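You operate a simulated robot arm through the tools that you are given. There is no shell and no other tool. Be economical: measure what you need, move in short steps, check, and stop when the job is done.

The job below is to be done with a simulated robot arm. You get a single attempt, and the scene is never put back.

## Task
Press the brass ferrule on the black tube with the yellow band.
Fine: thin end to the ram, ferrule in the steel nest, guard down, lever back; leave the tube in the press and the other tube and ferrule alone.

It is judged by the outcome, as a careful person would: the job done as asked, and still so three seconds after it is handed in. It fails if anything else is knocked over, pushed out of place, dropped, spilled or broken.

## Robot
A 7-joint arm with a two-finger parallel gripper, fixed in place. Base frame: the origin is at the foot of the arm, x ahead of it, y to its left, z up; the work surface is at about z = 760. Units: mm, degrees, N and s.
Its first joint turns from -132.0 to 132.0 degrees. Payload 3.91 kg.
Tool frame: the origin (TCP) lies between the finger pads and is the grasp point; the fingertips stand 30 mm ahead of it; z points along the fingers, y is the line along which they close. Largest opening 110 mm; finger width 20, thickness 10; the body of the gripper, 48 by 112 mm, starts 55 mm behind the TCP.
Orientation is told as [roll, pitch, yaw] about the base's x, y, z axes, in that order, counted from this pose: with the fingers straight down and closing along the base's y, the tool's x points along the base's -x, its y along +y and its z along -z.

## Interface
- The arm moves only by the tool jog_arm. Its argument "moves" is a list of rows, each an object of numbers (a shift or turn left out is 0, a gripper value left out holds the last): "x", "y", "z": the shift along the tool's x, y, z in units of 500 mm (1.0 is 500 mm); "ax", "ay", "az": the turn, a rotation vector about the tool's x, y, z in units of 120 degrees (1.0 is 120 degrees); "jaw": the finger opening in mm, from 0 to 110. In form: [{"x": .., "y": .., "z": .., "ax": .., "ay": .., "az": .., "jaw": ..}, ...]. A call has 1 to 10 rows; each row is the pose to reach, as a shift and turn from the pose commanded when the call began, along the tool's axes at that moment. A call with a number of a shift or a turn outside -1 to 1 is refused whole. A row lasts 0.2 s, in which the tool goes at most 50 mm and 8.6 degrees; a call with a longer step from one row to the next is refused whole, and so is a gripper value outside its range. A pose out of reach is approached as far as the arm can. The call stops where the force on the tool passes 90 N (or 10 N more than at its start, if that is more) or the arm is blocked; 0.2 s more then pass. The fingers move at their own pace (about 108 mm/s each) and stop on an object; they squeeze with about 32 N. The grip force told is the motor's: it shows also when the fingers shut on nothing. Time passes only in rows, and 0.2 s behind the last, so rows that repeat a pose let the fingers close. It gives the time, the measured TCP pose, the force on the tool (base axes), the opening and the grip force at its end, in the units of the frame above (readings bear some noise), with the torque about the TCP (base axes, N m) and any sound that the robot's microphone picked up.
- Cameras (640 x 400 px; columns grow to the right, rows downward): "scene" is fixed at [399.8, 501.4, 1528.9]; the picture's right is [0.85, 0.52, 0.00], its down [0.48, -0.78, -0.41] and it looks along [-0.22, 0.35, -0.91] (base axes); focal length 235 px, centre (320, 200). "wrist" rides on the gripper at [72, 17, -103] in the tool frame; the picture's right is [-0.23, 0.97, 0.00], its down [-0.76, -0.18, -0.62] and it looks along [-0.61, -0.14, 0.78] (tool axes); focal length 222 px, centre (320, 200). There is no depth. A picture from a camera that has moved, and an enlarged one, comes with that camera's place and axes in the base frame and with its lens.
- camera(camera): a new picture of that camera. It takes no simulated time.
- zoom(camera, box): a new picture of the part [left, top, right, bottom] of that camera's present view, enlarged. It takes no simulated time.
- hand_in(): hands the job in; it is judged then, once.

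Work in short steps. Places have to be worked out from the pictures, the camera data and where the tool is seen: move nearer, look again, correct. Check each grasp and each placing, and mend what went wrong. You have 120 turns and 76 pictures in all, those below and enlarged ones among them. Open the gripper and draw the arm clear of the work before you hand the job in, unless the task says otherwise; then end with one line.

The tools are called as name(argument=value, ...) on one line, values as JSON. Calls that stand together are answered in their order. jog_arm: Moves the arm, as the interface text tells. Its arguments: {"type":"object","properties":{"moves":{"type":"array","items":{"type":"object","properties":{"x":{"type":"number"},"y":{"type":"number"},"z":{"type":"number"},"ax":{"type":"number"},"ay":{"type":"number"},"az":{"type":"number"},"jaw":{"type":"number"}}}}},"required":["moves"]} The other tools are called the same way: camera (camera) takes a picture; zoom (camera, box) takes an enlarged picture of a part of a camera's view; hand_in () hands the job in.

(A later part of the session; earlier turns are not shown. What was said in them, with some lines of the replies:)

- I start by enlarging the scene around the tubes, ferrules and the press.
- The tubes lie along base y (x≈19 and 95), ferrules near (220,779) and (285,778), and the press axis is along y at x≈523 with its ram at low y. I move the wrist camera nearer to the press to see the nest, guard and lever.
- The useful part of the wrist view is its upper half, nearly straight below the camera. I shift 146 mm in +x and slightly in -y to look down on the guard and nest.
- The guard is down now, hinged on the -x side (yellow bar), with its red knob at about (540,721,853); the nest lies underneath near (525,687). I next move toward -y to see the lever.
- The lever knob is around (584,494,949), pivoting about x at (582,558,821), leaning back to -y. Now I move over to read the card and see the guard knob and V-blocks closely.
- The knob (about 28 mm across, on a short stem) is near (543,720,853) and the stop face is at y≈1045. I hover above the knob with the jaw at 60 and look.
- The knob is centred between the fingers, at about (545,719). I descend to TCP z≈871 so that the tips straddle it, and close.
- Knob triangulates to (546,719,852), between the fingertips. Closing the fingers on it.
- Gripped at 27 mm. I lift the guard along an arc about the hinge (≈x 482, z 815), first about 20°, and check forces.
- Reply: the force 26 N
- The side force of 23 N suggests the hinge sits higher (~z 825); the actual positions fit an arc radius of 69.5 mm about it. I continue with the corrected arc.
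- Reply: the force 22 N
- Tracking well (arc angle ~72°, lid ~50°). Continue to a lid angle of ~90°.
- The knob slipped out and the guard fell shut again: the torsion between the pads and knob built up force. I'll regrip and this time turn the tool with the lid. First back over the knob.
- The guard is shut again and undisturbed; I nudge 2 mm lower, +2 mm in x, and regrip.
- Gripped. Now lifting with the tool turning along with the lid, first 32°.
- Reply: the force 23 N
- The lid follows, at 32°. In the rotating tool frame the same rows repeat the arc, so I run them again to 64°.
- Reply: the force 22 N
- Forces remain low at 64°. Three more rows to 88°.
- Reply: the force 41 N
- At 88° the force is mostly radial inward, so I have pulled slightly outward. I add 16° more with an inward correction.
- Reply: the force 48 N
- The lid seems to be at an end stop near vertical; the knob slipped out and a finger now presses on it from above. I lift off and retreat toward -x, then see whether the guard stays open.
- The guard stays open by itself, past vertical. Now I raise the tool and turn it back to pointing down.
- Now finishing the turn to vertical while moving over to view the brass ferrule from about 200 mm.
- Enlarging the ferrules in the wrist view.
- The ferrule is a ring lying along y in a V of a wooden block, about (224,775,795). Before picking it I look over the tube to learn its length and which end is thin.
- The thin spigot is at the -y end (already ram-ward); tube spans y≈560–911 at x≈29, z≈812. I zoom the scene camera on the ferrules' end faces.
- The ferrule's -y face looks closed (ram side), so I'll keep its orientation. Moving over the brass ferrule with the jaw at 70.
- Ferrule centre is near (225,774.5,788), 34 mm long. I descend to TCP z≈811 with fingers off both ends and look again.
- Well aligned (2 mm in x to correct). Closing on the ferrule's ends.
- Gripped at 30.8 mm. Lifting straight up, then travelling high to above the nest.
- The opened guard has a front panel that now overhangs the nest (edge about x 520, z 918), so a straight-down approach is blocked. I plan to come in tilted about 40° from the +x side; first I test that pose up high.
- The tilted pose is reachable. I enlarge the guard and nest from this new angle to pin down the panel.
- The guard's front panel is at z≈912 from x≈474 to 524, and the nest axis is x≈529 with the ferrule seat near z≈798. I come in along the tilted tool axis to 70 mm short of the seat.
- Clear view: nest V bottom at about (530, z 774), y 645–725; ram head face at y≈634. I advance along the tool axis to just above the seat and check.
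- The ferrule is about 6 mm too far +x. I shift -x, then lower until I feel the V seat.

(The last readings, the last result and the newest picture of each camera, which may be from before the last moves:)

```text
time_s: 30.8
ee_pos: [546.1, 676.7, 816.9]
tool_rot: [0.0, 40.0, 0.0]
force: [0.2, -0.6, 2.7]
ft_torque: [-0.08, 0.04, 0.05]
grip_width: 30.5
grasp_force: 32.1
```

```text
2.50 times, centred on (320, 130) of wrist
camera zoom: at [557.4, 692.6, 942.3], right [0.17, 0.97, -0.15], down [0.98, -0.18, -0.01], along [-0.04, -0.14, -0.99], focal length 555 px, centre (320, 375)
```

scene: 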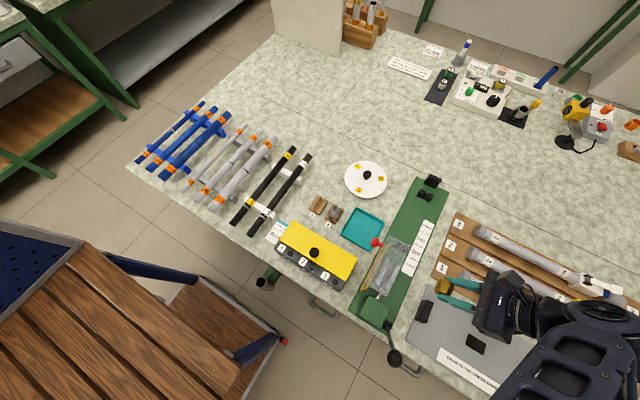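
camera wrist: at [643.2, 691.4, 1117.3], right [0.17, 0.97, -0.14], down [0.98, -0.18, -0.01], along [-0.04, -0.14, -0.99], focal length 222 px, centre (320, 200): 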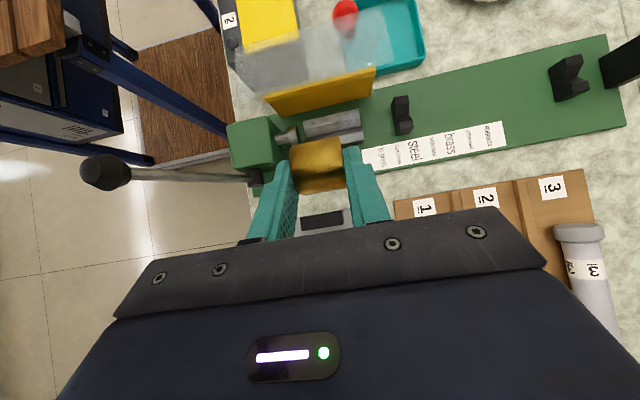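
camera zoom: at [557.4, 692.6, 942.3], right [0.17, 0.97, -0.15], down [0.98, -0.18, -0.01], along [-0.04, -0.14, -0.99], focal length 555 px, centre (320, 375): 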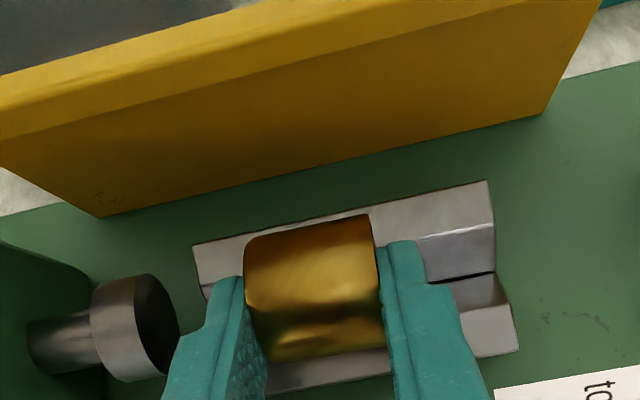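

Centred over the groove now. Lowering up to 5 mm to seat it.

jog_arm(moves=[{"x": -0.0016, "z": 0.0019}, {"x": -0.0032, "z": 0.0038}, {"x": -0.0048, "z": 0.0057}, {"x": -0.0064, "z": 0.0077}])

```text
time_s: 31.8
ee_pos: [546.3, 676.8, 813.4]
tool_rot: [0.2, 39.8, 0.1]
force: [3.4, 10.3, 24.2]
ft_torque: [0.3, 0.26, -0.05]
grip_width: 31.9
grasp_force: 31.9
```

Seated with 24 N contact. I open to 40 mm, then withdraw straight along the tool axis.

jog_arm(moves=[{"x": 0.0032, "z": -0.0038, "jaw": 40}, {"x": 0.0032, "z": -0.0038, "jaw": 40}, {"x": 0.0032, "z": -0.06}, {"x": 0.0032, "z": -0.13}])

zoom(camera="wrist", box=[220, 0, 440, 200])

```text
time_s: 32.8
ee_pos: [586.9, 677.9, 862.2]
tool_rot: [-0.1, 40.1, 0.0]
force: [0.3, 0.0, -0.1]
ft_torque: [-0.02, 0.01, 0.01]
grip_width: 40.1
grasp_force: 0.1
```

```text
2.00 times, centred on (330, 100) of wrist
camera zoom: at [598.9, 693.0, 988.6], right [0.17, 0.97, -0.15], down [0.98, -0.18, -0.01], along [-0.04, -0.14, -0.99], focal length 444 px, centre (300, 400)
```

zoom: 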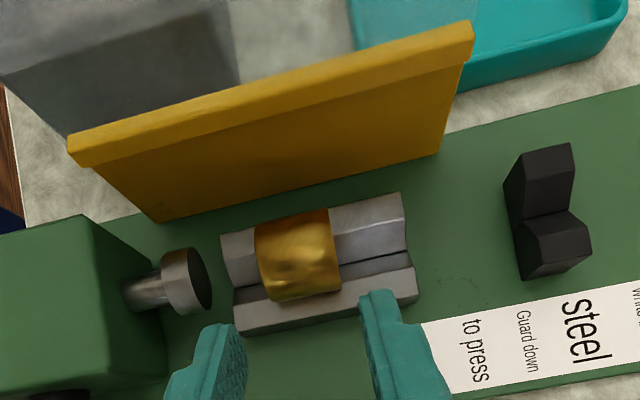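

The ferrule sits squarely in the nest, but its +y end (≈692) is close to where the tube tip will land (≈694). I close the fingers, dip in on its +y side, and slide it ~12 mm toward the ram.

jog_arm(moves=[{"y": 0.056, "jaw": 0}, {"y": 0.06}, {"y": 0.06, "z": 0.06}, {"y": 0.06, "z": 0.118}, {"y": 0.045, "z": 0.118}, {"y": 0.03, "z": 0.118}, {"y": 0.024, "z": 0.118}])

zoom(camera="wrist", box=[220, 30, 420, 210])

```text
time_s: 34.4
ee_pos: [547.7, 688.9, 818.2]
tool_rot: [0.0, 40.0, -0.1]
force: [0.0, 0.3, 0.3]
ft_torque: [-0.02, 0.02, 0.01]
grip_width: 0.0
grasp_force: 32.6
```

```text
2.22 times, centred on (320, 120) of wrist
camera zoom: at [559.9, 705.1, 942.6], right [0.17, 0.97, -0.15], down [0.98, -0.18, -0.01], along [-0.04, -0.14, -0.99], focal length 494 px, centre (320, 378)
```

zoom: 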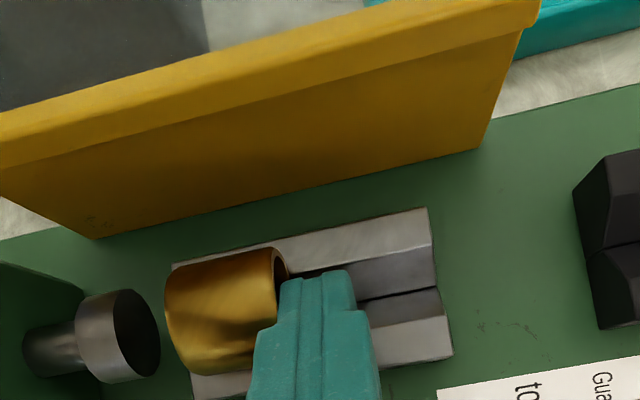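

The ferrule now sits at the ram end of the nest with its bore facing +y. I withdraw, rise and straighten the tool.

jog_arm(moves=[{"z": -0.08}, {"z": -0.16}, {"z": -0.24}, {"x": 0.058, "z": -0.309}, {"x": 0.116, "z": -0.378}, {"x": 0.116, "z": -0.378, "ay": -0.0667}, {"x": 0.116, "z": -0.378, "ay": -0.1333}, {"x": 0.116, "z": -0.378, "ay": -0.2}, {"x": 0.116, "z": -0.378, "ay": -0.2667}, {"x": 0.116, "z": -0.378, "ay": -0.3333, "jaw": 60}])

```text
time_s: 36.6
ee_pos: [627.1, 687.5, 999.0]
tool_rot: [-0.1, -0.2, 0.0]
force: [0.6, -0.1, -1.1]
ft_torque: [0.0, 0.05, 0.01]
grip_width: 60.0
grasp_force: 0.0
```

Now travelling back over toward the tube while turning the gripper by yaw -90 so the fingers close along x.

jog_arm(moves=[{"x": 0.09, "az": 0.07}, {"x": 0.18, "az": 0.14}, {"x": 0.27, "az": 0.21}, {"x": 0.36, "az": 0.28}, {"x": 0.45, "az": 0.35}, {"x": 0.54, "az": 0.42}, {"x": 0.63, "az": 0.49}, {"x": 0.72, "az": 0.56}, {"x": 0.81, "az": 0.63}, {"x": 0.9, "az": 0.7}])

```text
time_s: 38.8
ee_pos: [175.9, 687.5, 998.1]
tool_rot: [0.0, 0.0, -84.2]
force: [1.6, 0.2, 0.5]
ft_torque: [-0.07, 0.03, -0.01]
grip_width: 60.0
grasp_force: 0.0
```

Next to above the tube grip point (29,690) at z≈938, finishing the turn.

jog_arm(moves=[{"x": 0.01, "y": -0.08, "z": 0.03, "az": 0.02}, {"x": 0.02, "y": -0.16, "z": 0.06, "az": 0.05}, {"x": 0.03, "y": -0.24, "z": 0.09, "az": 0.05}, {"x": 0.0367, "y": -0.2918, "z": 0.12, "az": 0.05}])

camera(camera="wrist")

```text
time_s: 39.8
ee_pos: [29.8, 692.2, 938.4]
tool_rot: [0.0, 0.0, -90.2]
force: [0.7, 0.1, 0.8]
ft_torque: [0.02, 0.06, 0.03]
grip_width: 59.9
grasp_force: 0.1
```

```text
31 pictures are left
camera wrist: at [46.2, 764.5, 1043.3], right [0.97, -0.23, 0.0], down [-0.18, -0.76, 0.62], along [-0.14, -0.61, -0.78], focal length 222 px, centre (320, 200)
```

wrist: 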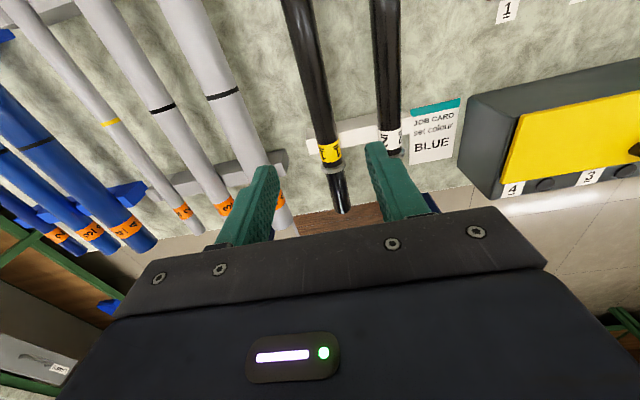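

Aligned with the tube (x≈29) between racks, clear of tube 2. Descending to z≈845 and checking alignment.

jog_arm(moves=[{"z": 0.08}, {"z": 0.15}, {"z": 0.187}])

zoom(camera="wrist", box=[220, 80, 420, 240])

```text
time_s: 40.6
ee_pos: [28.3, 691.6, 847.4]
tool_rot: [0.0, -0.1, -90.0]
force: [-0.3, 0.1, -0.5]
ft_torque: [0.0, 0.02, 0.02]
grip_width: 60.1
grasp_force: 0.1
```

```text
2.50 times, centred on (320, 160) of wrist
camera zoom: at [45.5, 764.3, 949.3], right [0.97, -0.23, 0.0], down [-0.18, -0.76, 0.62], along [-0.14, -0.61, -0.78], focal length 555 px, centre (320, 300)
```

zoom: 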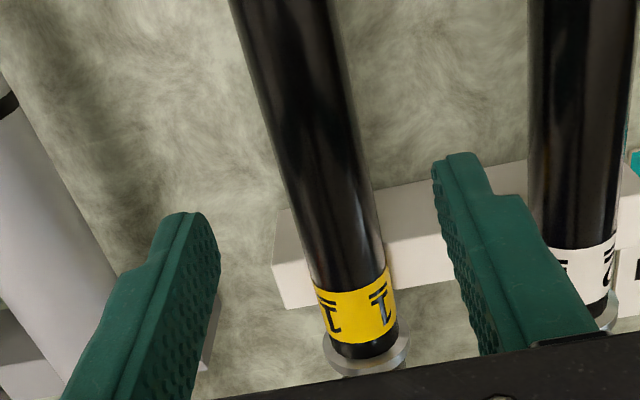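

Centred between the fingers; the rack's edge is close (y≈681), so I shift 4 mm in +y while descending to z≈811, then close.

jog_arm(moves=[{"x": 0.009, "z": 0.0}, {"x": 0.009, "z": 0.04}, {"x": 0.009, "z": 0.073}, {"x": 0.009, "z": 0.073, "jaw": 22}, {"x": 0.009, "z": 0.073, "jaw": 22}, {"x": 0.009, "z": 0.073, "jaw": 22}])

zoom(camera="wrist", box=[220, 80, 420, 240])

```text
time_s: 42.0
ee_pos: [28.8, 695.6, 808.8]
tool_rot: [0.0, -0.1, -90.0]
force: [7.1, 1.5, 3.9]
ft_torque: [0.07, -0.07, -0.13]
grip_width: 23.7
grasp_force: 31.6
```

```text
2.50 times, centred on (320, 160) of wrist
camera zoom: at [46.0, 768.4, 912.4], right [0.97, -0.23, 0.0], down [-0.18, -0.76, 0.62], along [-0.14, -0.61, -0.78], focal length 555 px, centre (320, 300)
```

zoom: 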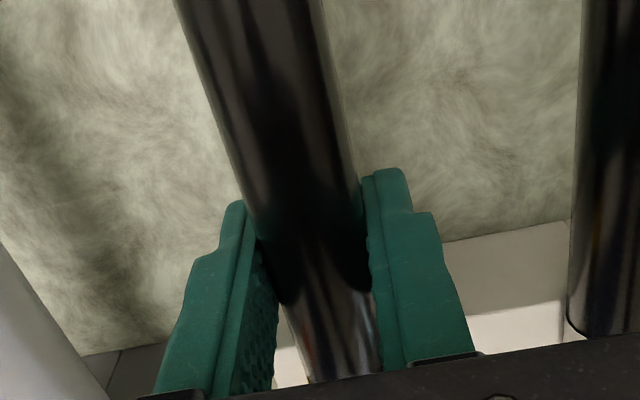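

Gripped at 23.7 mm (the tube's diameter). Lifting a little and checking for tilt and load.

jog_arm(moves=[{"z": -0.04}, {"z": -0.1}, {"z": -0.18}, {"z": -0.26}, {"z": -0.26}])

camera(camera="wrist")

camera(camera="scene")

```text
time_s: 43.2
ee_pos: [27.7, 696.3, 940.3]
tool_rot: [-0.1, 0.0, -89.9]
force: [-0.3, 0.5, -0.9]
ft_torque: [-0.02, 0.0, -0.03]
grip_width: 23.9
grasp_force: 32.1
```

```text
28 pictures are left
camera wrist: at [45.5, 767.9, 1043.3], right [0.97, -0.23, 0.0], down [-0.18, -0.76, 0.62], along [-0.14, -0.61, -0.78], focal length 222 px, centre (320, 200)
```

wrist: 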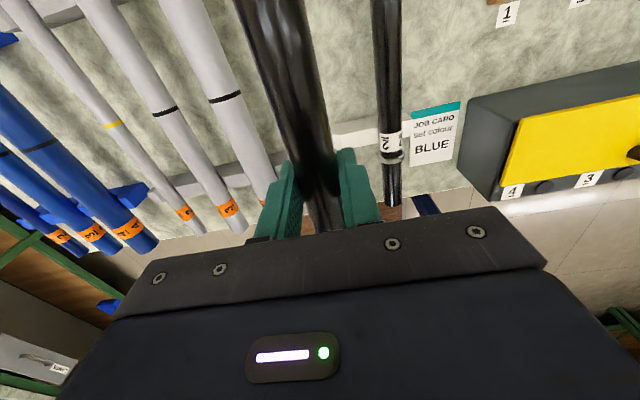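

```text
27 pictures are left
```

scene: 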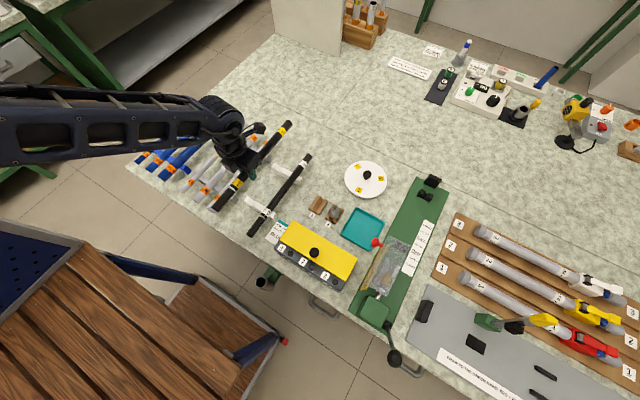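

The tube hangs level, and tube 2 is untouched. Travelling at z≈985 toward the press.

jog_arm(moves=[{"z": -0.09}, {"x": 0.02, "y": 0.095, "z": -0.09}, {"x": 0.04, "y": 0.19, "z": -0.09}, {"x": 0.06, "y": 0.285, "z": -0.09}, {"x": 0.08, "y": 0.38, "z": -0.09}, {"x": 0.1, "y": 0.475, "z": -0.09}, {"x": 0.12, "y": 0.57, "z": -0.09}, {"x": 0.14, "y": 0.665, "z": -0.09}, {"x": 0.16, "y": 0.76, "z": -0.09}, {"x": 0.18, "y": 0.855, "z": -0.09}])

camera(camera="wrist")

```text
time_s: 45.4
ee_pos: [456.8, 786.3, 983.9]
tool_rot: [0.0, 0.2, -89.9]
force: [-0.3, 0.8, -0.5]
ft_torque: [-0.04, -0.05, -0.01]
grip_width: 24.1
grasp_force: 31.9
```

```text
26 pictures are left
camera wrist: at [474.3, 857.4, 1087.0], right [0.97, -0.23, 0.0], down [-0.18, -0.76, 0.62], along [-0.14, -0.61, -0.78], focal length 222 px, centre (320, 200)
```

wrist: 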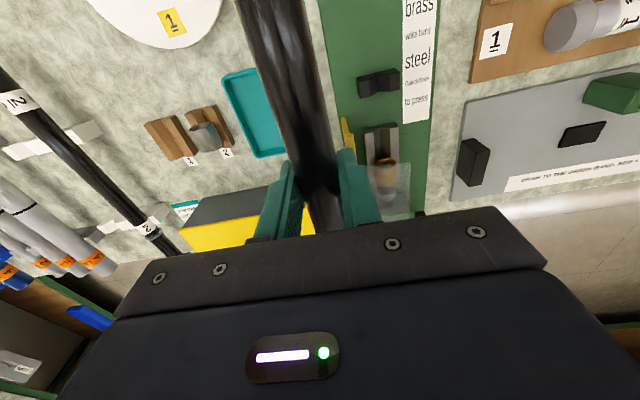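

Moving to x≈550 (clear of the guard panel), then down to z≈845.

jog_arm(moves=[{"x": 0.014, "y": 0.095}, {"x": 0.028, "y": 0.186}, {"x": 0.028, "y": 0.186, "z": 0.09}, {"x": 0.028, "y": 0.186, "z": 0.18}, {"x": 0.028, "y": 0.186, "z": 0.27}])

camera(camera="wrist")

zoom(camera="scene", box=[330, 150, 480, 320])

```text
time_s: 46.6
ee_pos: [550.9, 800.0, 849.3]
tool_rot: [0.0, 0.1, -90.0]
force: [-0.2, -0.3, 0.6]
ft_torque: [-0.01, -0.02, -0.03]
grip_width: 23.7
grasp_force: 32.0
```

```text
25 pictures are left
camera wrist: at [567.7, 871.3, 952.7], right [0.97, -0.23, 0.0], down [-0.18, -0.76, 0.62], along [-0.14, -0.61, -0.78], focal length 222 px, centre (320, 200)
```

wrist: 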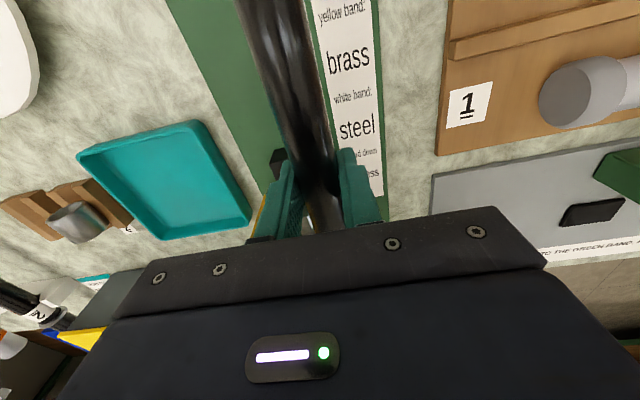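

```text
2.35 times, centred on (405, 235) of scene
camera zoom: at [399.8, 501.4, 1528.9], right [0.85, 0.52, 0.0], down [0.48, -0.78, -0.41], along [-0.22, 0.35, -0.91], focal length 553 px, centre (120, 118)
```

zoom: 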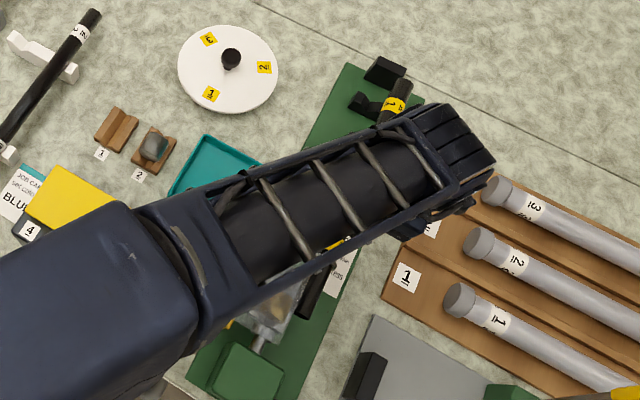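

The tube's thick end is ~211 mm beyond the TCP, so TCP y≈827 leaves it a few mm off the stop. I move over the axis (x 529, y 822) and lower partway.

jog_arm(moves=[{"x": 0.02, "y": -0.02}, {"x": 0.044, "y": -0.044}, {"x": 0.044, "y": -0.044, "z": 0.03}, {"x": 0.044, "y": -0.044, "z": 0.054}])

camera(camera="wrist")

zoom(camera="scene", box=[400, 160, 460, 220])

zoom(camera="scene", box=[350, 220, 430, 310])

```text
time_s: 47.6
ee_pos: [527.8, 822.5, 823.4]
tool_rot: [0.0, 0.0, -90.0]
force: [0.6, -0.9, 0.0]
ft_torque: [0.0, -0.04, 0.02]
grip_width: 23.9
grasp_force: 32.4
```

```text
23 pictures are left
camera wrist: at [544.3, 894.3, 925.8], right [0.97, -0.23, 0.0], down [-0.18, -0.76, 0.62], along [-0.14, -0.61, -0.78], focal length 222 px, centre (320, 200)
```

wrist: 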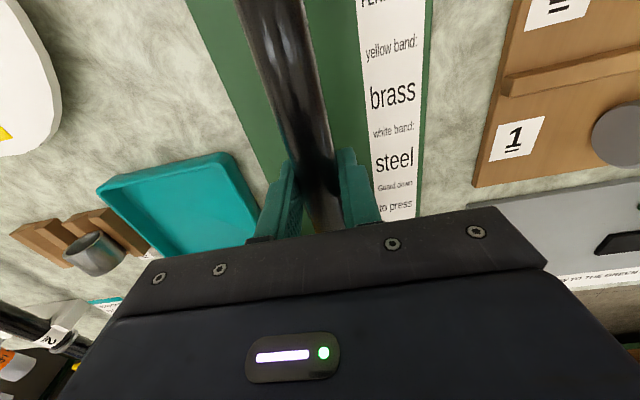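

```text
6.67 times, centred on (430, 190) of scene
camera zoom: at [399.8, 501.4, 1528.9], right [0.85, 0.52, 0.0], down [0.48, -0.78, -0.41], along [-0.22, 0.35, -0.91], focal length 1566 px, centre (-413, 267)
```

zoom: 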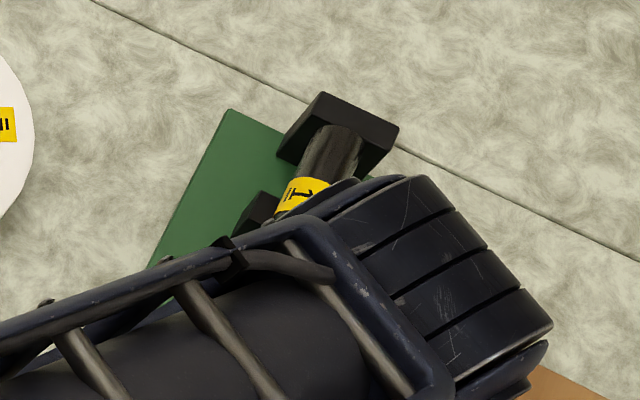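

```text
4.44 times, centred on (390, 265) of scene
camera zoom: at [399.8, 501.4, 1528.9], right [0.85, 0.52, 0.0], down [0.48, -0.78, -0.41], along [-0.22, 0.35, -0.91], focal length 1044 px, centre (9, -89)
```

zoom: 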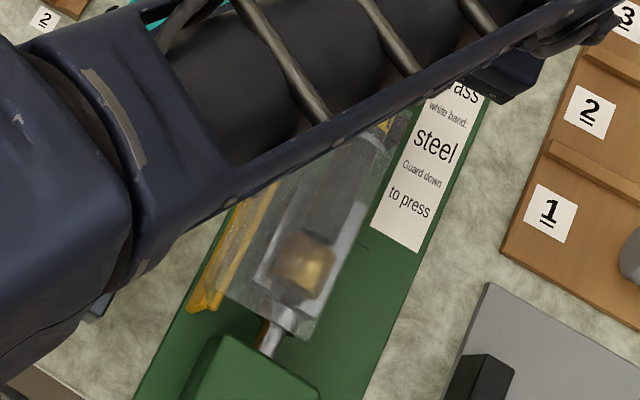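

Stop face is at y≈1045 and the tube's end at ≈1033, so I move 8 mm further +y, then check before lowering.

jog_arm(moves=[{"x": 0.008, "y": 0.002}, {"x": 0.016, "y": 0.002}, {"x": 0.016, "y": 0.002, "z": 0.012}])

zoom(camera="scene", box=[370, 230, 420, 290])

```text
time_s: 48.4
ee_pos: [528.1, 829.1, 815.8]
tool_rot: [0.0, -0.1, -89.9]
force: [-0.5, -0.6, 0.9]
ft_torque: [-0.01, 0.02, 0.0]
grip_width: 23.6
grasp_force: 32.4
```

```text
6.67 times, centred on (395, 260) of scene
camera zoom: at [399.8, 501.4, 1528.9], right [0.85, 0.52, 0.0], down [0.48, -0.78, -0.41], along [-0.22, 0.35, -0.91], focal length 1566 px, centre (-180, -200)
```

zoom: 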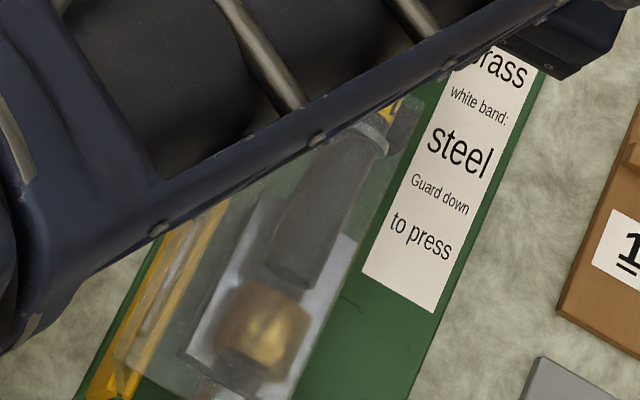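

The tip is at y≈689, ~8 mm clear of the ferrule. Lowering slowly into the V-blocks until contact.

jog_arm(moves=[{"z": 0.008}, {"z": 0.016}, {"z": 0.022}, {"z": 0.022}])

```text
time_s: 49.4
ee_pos: [529.1, 831.2, 807.4]
tool_rot: [0.1, 0.1, -90.0]
force: [7.6, 0.7, 12.1]
ft_torque: [0.0, -0.02, 0.05]
grip_width: 23.5
grasp_force: 31.9
```

Contact begins at z≈807, with a +x push; I shift 2 mm to +x and lower a bit more.

jog_arm(moves=[{"y": 0.004}, {"y": 0.004, "z": 0.005}])

zoom(camera="scene", box=[370, 230, 420, 290])

zoom(camera="scene", box=[400, 160, 460, 220])

```text
time_s: 50.0
ee_pos: [529.3, 829.6, 806.2]
tool_rot: [0.1, 0.1, -90.1]
force: [4.3, -4.8, 26.2]
ft_torque: [-0.02, 0.01, 0.01]
grip_width: 23.8
grasp_force: 32.0
```

```text
6.67 times, centred on (395, 260) of scene
camera zoom: at [399.8, 501.4, 1528.9], right [0.85, 0.52, 0.0], down [0.48, -0.78, -0.41], along [-0.22, 0.35, -0.91], focal length 1566 px, centre (-180, -200)
```

zoom: 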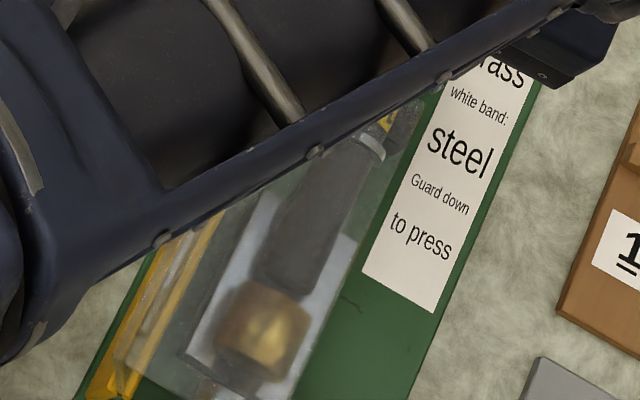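

```text
6.67 times, centred on (430, 190) of scene
camera zoom: at [399.8, 501.4, 1528.9], right [0.85, 0.52, 0.0], down [0.48, -0.78, -0.41], along [-0.22, 0.35, -0.91], focal length 1566 px, centre (-413, 267)
```

zoom: 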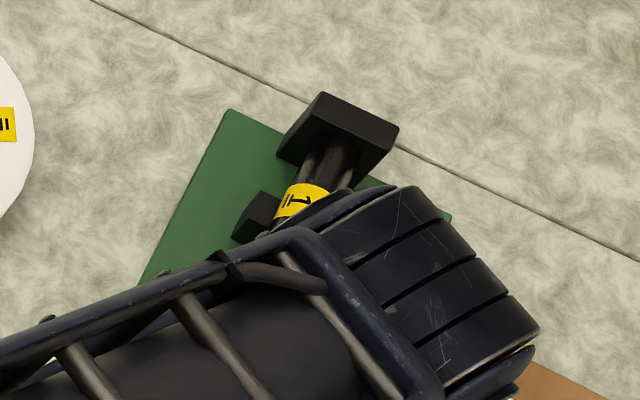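

Seated in both V-blocks. I ease the downward load and slide the tube gently +y until it meets the stop.

jog_arm(moves=[{"z": -0.004}, {"x": 0.004, "z": -0.004}, {"x": 0.008, "z": -0.004}, {"x": 0.012, "z": -0.004}])

```text
time_s: 51.0
ee_pos: [529.3, 834.6, 803.5]
tool_rot: [-0.1, -0.2, -90.0]
force: [-1.4, -25.8, 4.8]
ft_torque: [-0.22, 0.03, 0.06]
grip_width: 24.1
grasp_force: 32.0
```

The tube now abuts the stop (-26 N in y). Releasing and lifting straight up.

jog_arm(moves=[{"x": -0.003, "jaw": 50}, {"x": -0.003, "jaw": 50}, {"x": -0.003, "z": -0.05}, {"x": -0.003, "z": -0.14}, {"x": -0.003, "z": -0.23}, {"x": -0.003, "z": -0.32}])

camera(camera="wrist")

```text
time_s: 52.4
ee_pos: [529.9, 835.3, 965.0]
tool_rot: [0.0, 0.0, -90.1]
force: [0.0, 0.5, -0.8]
ft_torque: [-0.03, 0.02, 0.04]
grip_width: 50.2
grasp_force: 0.1
```

```text
17 pictures are left
camera wrist: at [547.9, 906.5, 1067.0], right [0.97, -0.23, 0.0], down [-0.18, -0.76, 0.62], along [-0.14, -0.61, -0.78], focal length 222 px, centre (320, 200)
```

wrist: 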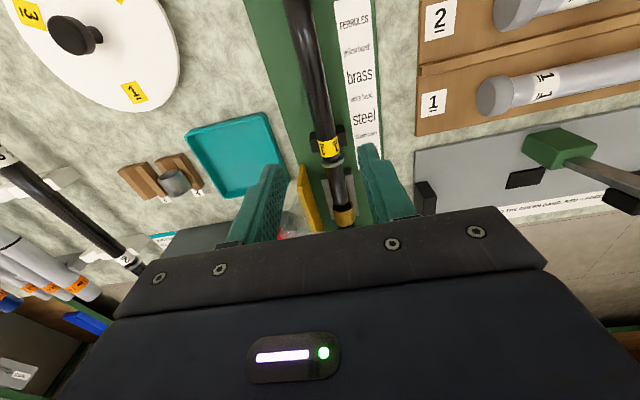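

The tube lies in both V's with the spigot meeting the ferrule. Now closing the guard: I go with closed fingers to the -x side of its knob.

jog_arm(moves=[{"x": -0.055, "y": -0.065, "jaw": 0}, {"x": -0.11, "y": -0.13}, {"x": -0.17, "y": -0.2}, {"x": -0.23, "y": -0.27}, {"x": -0.23, "y": -0.27, "z": 0.07}, {"x": -0.23, "y": -0.27, "z": 0.136}])

camera(camera="wrist")

```text
time_s: 53.8
ee_pos: [394.5, 719.6, 897.6]
tool_rot: [0.0, -0.1, -90.0]
force: [0.3, -0.1, -0.5]
ft_torque: [0.01, 0.02, 0.0]
grip_width: 0.0
grasp_force: 31.8
```

```text
16 pictures are left
camera wrist: at [410.9, 791.3, 1000.0], right [0.97, -0.23, 0.0], down [-0.18, -0.76, 0.62], along [-0.14, -0.61, -0.78], focal length 222 px, centre (320, 200)
```

wrist: 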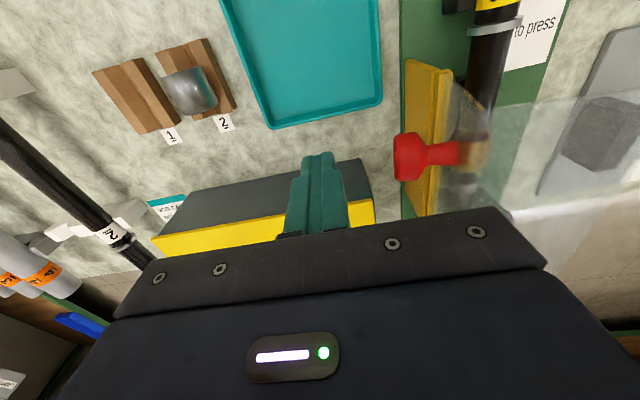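

The knob is level with the fingertips, ~35 mm to +x. Pushing it +x over centre.

jog_arm(moves=[{"y": 0.05}, {"y": 0.08}, {"y": 0.1}, {"y": 0.12}, {"y": 0.14}, {"y": 0.16}, {"y": 0.175}])

camera(camera="wrist")

```text
time_s: 54.8
ee_pos: [445.7, 721.2, 905.0]
tool_rot: [-0.2, 0.4, -89.9]
force: [-14.7, -26.3, 28.3]
ft_torque: [-0.41, 0.08, -0.32]
grip_width: 0.0
grasp_force: 32.1
stopped in row 4: the force on the tool passed its limit at 98 N (the readings are from after the stop); the commanded pose is now the measured one
```

```text
15 pictures are left
camera wrist: at [464.5, 792.6, 1008.6], right [0.97, -0.22, 0.0], down [-0.17, -0.77, 0.62], along [-0.14, -0.6, -0.79], focal length 222 px, centre (320, 200)
```

wrist: 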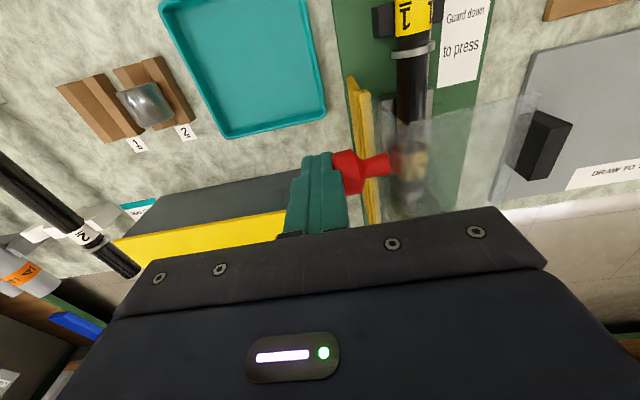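

The force limit tripped, probably from the fast shove (the lid moved ~25 mm). I continue slower.

jog_arm(moves=[{"y": 0.008}, {"y": 0.016}, {"y": 0.024}, {"y": 0.032}, {"y": 0.04}])

camera(camera="wrist")

```text
time_s: 56.0
ee_pos: [467.7, 722.8, 903.3]
tool_rot: [0.0, 0.3, -89.7]
force: [0.8, -0.3, 0.5]
ft_torque: [-0.04, -0.03, 0.01]
grip_width: 0.0
grasp_force: 32.3
```

```text
14 pictures are left
camera wrist: at [485.9, 793.9, 1005.5], right [0.97, -0.22, 0.0], down [-0.17, -0.77, 0.62], along [-0.14, -0.6, -0.79], focal length 222 px, centre (320, 200)
```

wrist: 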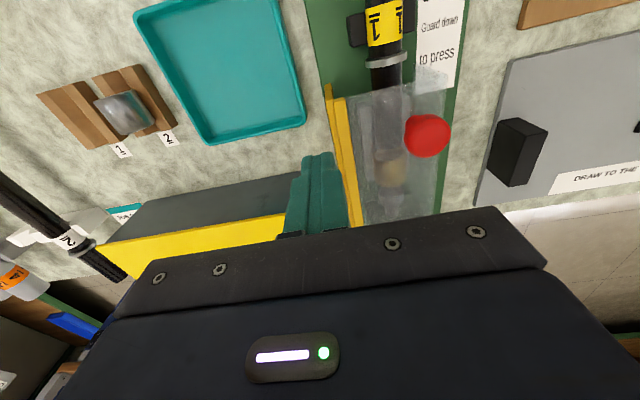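

The guard is fully down (knob back at x≈546). Now I rise and go over the lever knob, turning the gripper back so its fingers straddle the knob in y.

jog_arm(moves=[{"z": -0.1}, {"z": -0.2, "jaw": 70}, {"x": -0.057, "y": 0.029, "z": -0.23, "az": -0.07}, {"x": -0.114, "y": 0.058, "z": -0.25, "az": -0.14}, {"x": -0.171, "y": 0.086, "z": -0.25, "az": -0.21}, {"x": -0.229, "y": 0.115, "z": -0.25, "az": -0.28}, {"x": -0.286, "y": 0.144, "z": -0.25, "az": -0.35}, {"x": -0.343, "y": 0.173, "z": -0.25, "az": -0.42}, {"x": -0.4, "y": 0.2, "z": -0.25, "az": -0.49}, {"x": -0.45, "y": 0.21, "z": -0.25, "az": -0.56}])

```text
time_s: 58.2
ee_pos: [573.5, 497.7, 1026.1]
tool_rot: [0.2, 0.3, -22.4]
force: [0.5, 0.5, 0.6]
ft_torque: [-0.03, -0.01, 0.01]
grip_width: 69.9
grasp_force: 0.0
```

jog_arm(moves=[{"az": -0.07}, {"az": -0.14}, {"az": -0.187}])

camera(camera="wrist")

```text
time_s: 59.0
ee_pos: [574.1, 497.7, 1025.7]
tool_rot: [0.5, 0.0, -0.1]
force: [-0.3, 1.0, 0.0]
ft_torque: [-0.03, -0.01, -0.02]
grip_width: 70.0
grasp_force: 0.1
```

```text
13 pictures are left
camera wrist: at [502.7, 512.8, 1129.0], right [0.23, 0.97, 0.01], down [0.76, -0.18, 0.62], along [0.6, -0.14, -0.78], focal length 222 px, centre (320, 200)
```

wrist: 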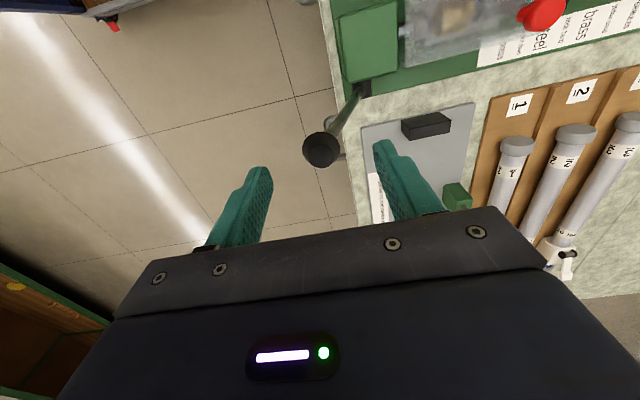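

The lever knob checks out at (585,494,949). Descending so the fingers straddle it loosely.

jog_arm(moves=[{"x": -0.022, "y": -0.008, "z": 0.05}, {"x": -0.022, "y": -0.008, "z": 0.1}, {"x": -0.022, "y": -0.008, "z": 0.136}])

camera(camera="wrist")

```text
time_s: 59.8
ee_pos: [585.4, 493.8, 957.1]
tool_rot: [0.4, 0.2, -0.2]
force: [-0.2, 0.1, -0.3]
ft_torque: [0.02, -0.02, 0.0]
grip_width: 70.0
grasp_force: 0.0
```

```text
12 pictures are left
camera wrist: at [513.5, 509.6, 1060.8], right [0.23, 0.97, 0.01], down [0.76, -0.18, 0.62], along [0.6, -0.14, -0.78], focal length 222 px, centre (320, 200)
```

wrist: 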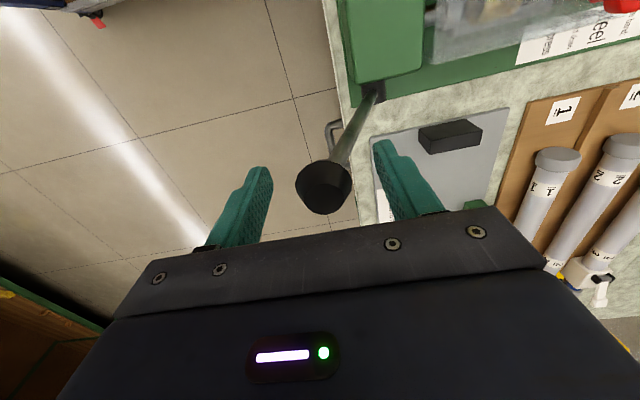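

Knob is centred between the fingers. I narrow the jaw to 44 and try pushing the lever toward +y along its arc.

jog_arm(moves=[{"jaw": 44}, {"y": 0.015, "z": -0.004}, {"y": 0.03, "z": -0.01}, {"y": 0.05, "z": -0.016}])

```text
time_s: 60.8
ee_pos: [584.7, 519.3, 965.8]
tool_rot: [0.3, 0.2, -0.1]
force: [0.5, -0.8, -0.3]
ft_torque: [-0.02, 0.03, 0.02]
grip_width: 44.5
grasp_force: 0.2
```

No resistance, so the lever moves that way. Continuing along the arc.

jog_arm(moves=[{"y": 0.024, "z": -0.006}, {"y": 0.048, "z": -0.01}, {"y": 0.072, "z": -0.012}, {"y": 0.096, "z": -0.012}, {"y": 0.12, "z": -0.011}, {"y": 0.144, "z": -0.006}])

camera(camera="wrist")

```text
time_s: 62.2
ee_pos: [584.6, 589.4, 970.4]
tool_rot: [0.3, 0.3, -0.2]
force: [0.2, -1.3, -0.2]
ft_torque: [0.03, 0.01, -0.02]
grip_width: 44.8
grasp_force: 1.4
```

```text
11 pictures are left
camera wrist: at [513.5, 606.4, 1073.2], right [0.23, 0.97, 0.0], down [0.76, -0.18, 0.62], along [0.6, -0.14, -0.78], focal length 222 px, centre (320, 200)
```

wrist: 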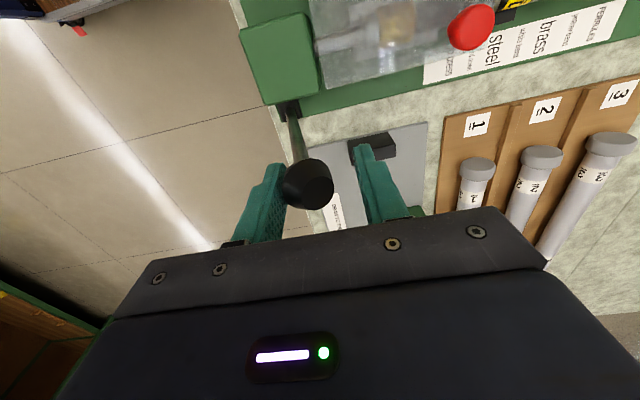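

The lever is just past vertical and moving freely. I continue forward, tilting the tool along with it.

jog_arm(moves=[{"y": 0.024, "z": 0.006, "ax": 0.04}, {"y": 0.05, "z": 0.016, "ax": 0.08}, {"y": 0.075, "z": 0.028, "ax": 0.13}, {"y": 0.1, "z": 0.042, "ax": 0.18}, {"y": 0.125, "z": 0.06, "ax": 0.22}, {"y": 0.145, "z": 0.078, "ax": 0.26}])

camera(camera="wrist")

```text
time_s: 63.6
ee_pos: [584.4, 662.6, 931.3]
tool_rot: [-30.9, 0.0, -0.2]
force: [-2.2, -10.8, 3.8]
ft_torque: [0.1, -0.06, 0.03]
grip_width: 49.6
grasp_force: 5.9
heard: snap
```

```text
10 pictures are left
camera wrist: at [513.6, 730.0, 1010.9], right [0.23, 0.83, -0.5], down [0.76, 0.17, 0.62], along [0.6, -0.53, -0.6], focal length 222 px, centre (320, 200)
```

wrist: 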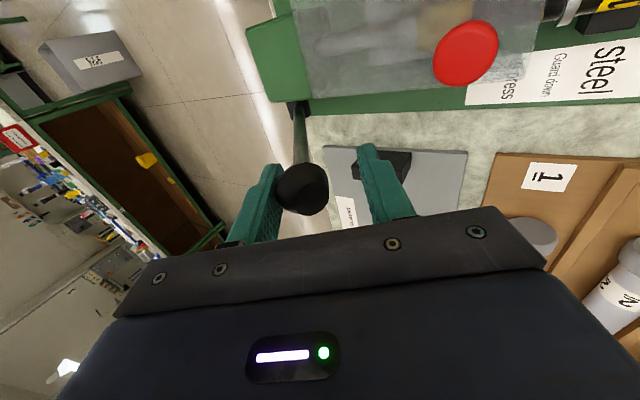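

A snap was heard at low force: the ferrule has gone on. I bring the lever back along the reverse path.

jog_arm(moves=[{"y": -0.0264, "z": -0.005, "ax": -0.04}, {"y": -0.057, "z": -0.0076, "ax": -0.08}, {"y": -0.086, "z": -0.0068, "ax": -0.13}, {"y": -0.113, "z": -0.004, "ax": -0.18}, {"y": -0.141, "z": 0.0, "ax": -0.22}, {"y": -0.164, "z": 0.008, "ax": -0.26}])

camera(camera="wrist")

```text
time_s: 65.0
ee_pos: [584.5, 589.7, 969.3]
tool_rot: [0.4, 0.2, -0.2]
force: [1.0, -0.1, -0.5]
ft_torque: [-0.03, -0.01, -0.01]
grip_width: 44.6
grasp_force: 0.9
```

```text
9 pictures are left
camera wrist: at [513.0, 606.6, 1072.1], right [0.23, 0.97, 0.01], down [0.76, -0.18, 0.62], along [0.6, -0.14, -0.78], focal length 222 px, centre (320, 200)
```

wrist: 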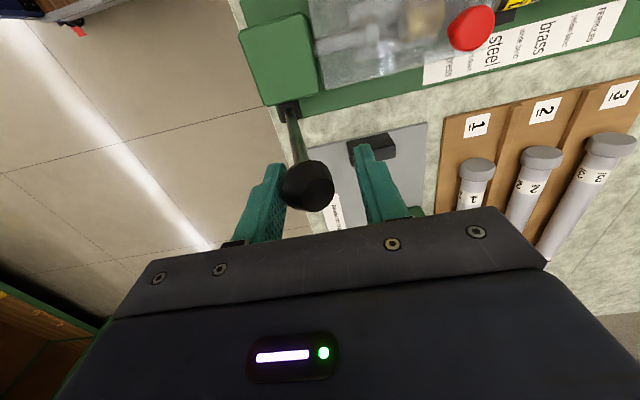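

The lever follows back (sprung). Continuing to its original back position.

jog_arm(moves=[{"y": -0.049, "z": -0.006}, {"y": -0.098, "z": -0.002}, {"y": -0.142, "z": 0.008}, {"y": -0.18, "z": 0.02}, {"y": -0.204, "z": 0.028}, {"y": -0.208, "z": 0.028}])

camera(camera="wrist")

```text
time_s: 66.4
ee_pos: [585.2, 487.9, 956.8]
tool_rot: [0.6, 0.0, -0.1]
force: [0.8, 16.1, 14.7]
ft_torque: [0.9, -0.15, -0.14]
grip_width: 52.4
grasp_force: 7.9
```

```text
8 pictures are left
camera wrist: at [512.7, 503.7, 1059.2], right [0.23, 0.97, 0.01], down [0.76, -0.19, 0.62], along [0.61, -0.14, -0.78], focal length 222 px, centre (320, 200)
```

wrist: 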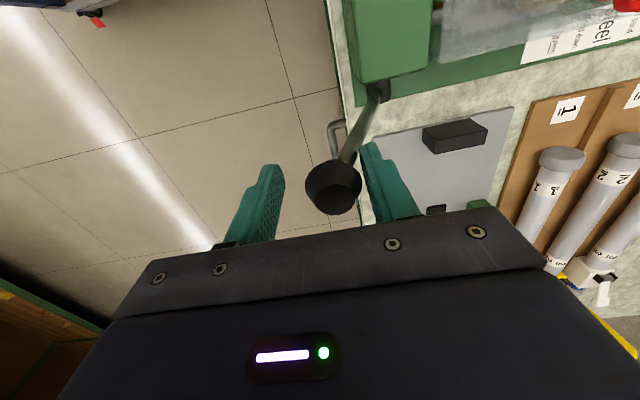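

The lever is against its back stop again at y≈494. I open, lift off and retreat, then inspect the press.

jog_arm(moves=[{"y": 0.01, "jaw": 75}, {"y": 0.012}, {"y": 0.012, "z": -0.08}, {"y": 0.012, "z": -0.17}, {"x": 0.09, "y": 0.08, "z": -0.17}, {"x": 0.17, "y": 0.13, "z": -0.17}, {"x": 0.23, "y": 0.2, "z": -0.17}, {"x": 0.23, "y": 0.29, "z": -0.17}, {"x": 0.23, "y": 0.37, "z": -0.17}])

zoom(camera="wrist", box=[180, 20, 460, 200])

```text
refused: row 5 steps farther than a row can; nothing moved
```

```text
2.22 times, centred on (320, 110) of wrist
camera zoom: at [512.7, 503.7, 1059.2], right [0.23, 0.97, 0.01], down [0.76, -0.19, 0.62], along [0.61, -0.14, -0.78], focal length 494 px, centre (320, 400)
```

zoom: 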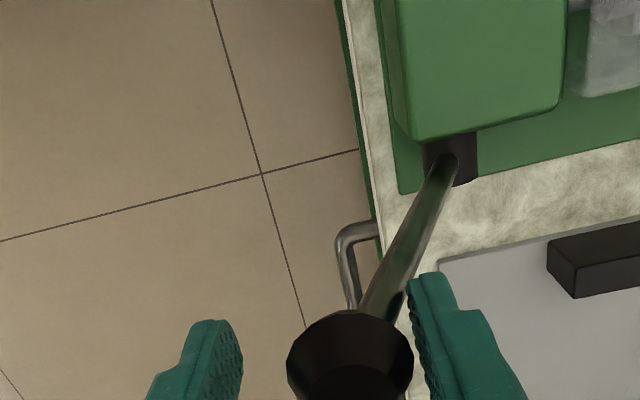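

One row was too long; I repeat with shorter steps.

jog_arm(moves=[{"y": 0.01, "jaw": 75}, {"y": 0.012}, {"y": 0.012, "z": -0.08}, {"y": 0.012, "z": -0.17}, {"x": 0.06, "y": 0.07, "z": -0.18}, {"x": 0.12, "y": 0.13, "z": -0.18}, {"x": 0.18, "y": 0.19, "z": -0.18}, {"x": 0.21, "y": 0.26, "z": -0.18}, {"x": 0.21, "y": 0.34, "z": -0.18}, {"x": 0.21, "y": 0.4, "z": -0.18}])

zoom(camera="wrist", box=[180, 20, 460, 200])

```text
time_s: 68.6
ee_pos: [481.7, 686.8, 1047.0]
tool_rot: [0.4, 0.1, -0.2]
force: [0.7, 0.1, 0.4]
ft_torque: [0.02, 0.02, -0.02]
grip_width: 75.0
grasp_force: 0.0
```

```text
2.22 times, centred on (320, 110) of wrist
camera zoom: at [409.9, 703.4, 1149.8], right [0.23, 0.97, 0.01], down [0.76, -0.18, 0.62], along [0.6, -0.14, -0.78], focal length 494 px, centre (320, 400)
```

zoom: 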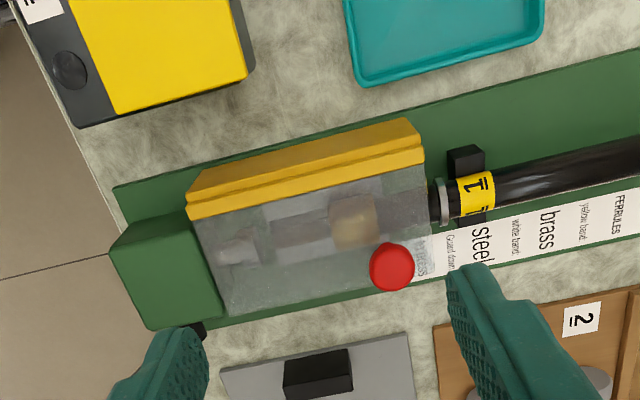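

The ferrule has moved onto the tube tip (now y≈684–715), the ram is retracted and the guard is down. I draw the arm clear and take a final scene check.

jog_arm(moves=[{"x": 0.08, "z": -0.04}, {"x": 0.16, "z": -0.08}, {"x": 0.24, "z": -0.12}, {"x": 0.32, "z": -0.16}, {"x": 0.4, "z": -0.2}, {"x": 0.48, "z": -0.24}])

camera(camera="scene")

zoom(camera="scene", box=[340, 160, 480, 380])

```text
time_s: 70.0
ee_pos: [242.0, 686.8, 1167.8]
tool_rot: [0.4, 0.2, -0.2]
force: [0.8, -0.3, 0.4]
ft_torque: [-0.03, 0.05, 0.0]
grip_width: 75.0
grasp_force: 0.1
```

```text
5 pictures are left
```

scene: 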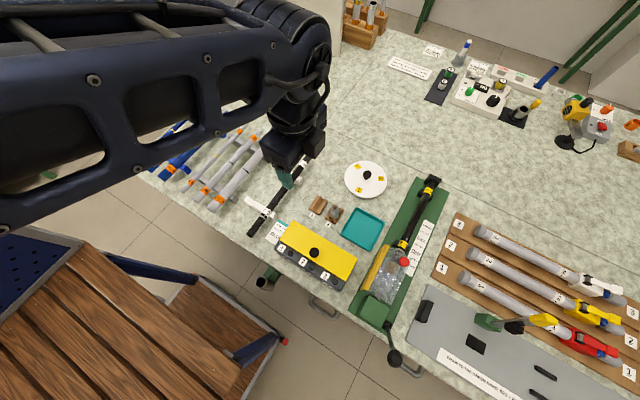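

```text
1.82 times, centred on (410, 270) of scene
camera zoom: at [399.8, 501.4, 1528.9], right [0.85, 0.52, 0.0], down [0.48, -0.78, -0.41], along [-0.22, 0.35, -0.91], focal length 427 px, centre (156, 73)
```

zoom: 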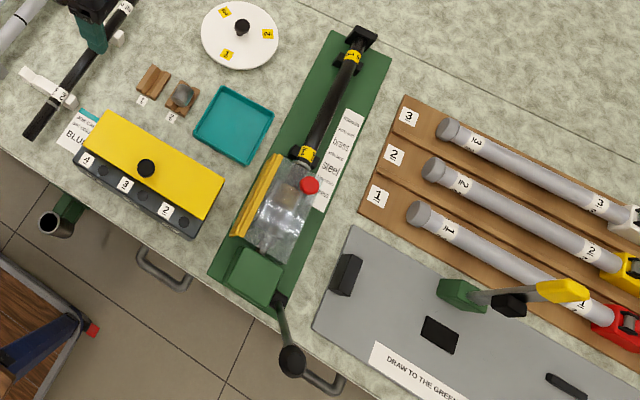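

Everything is as asked: the tube is in the press, the guard is down, the lever is back, and the other tube and ferrule are untouched. Handing in.

hand_in()

```text
The job is handed in.
```

The brass ferrule is pressed onto the thin end of the yellow-banded tube, which I left in the press with the guard down, the lever back, and the other tube and ferrule untouched.
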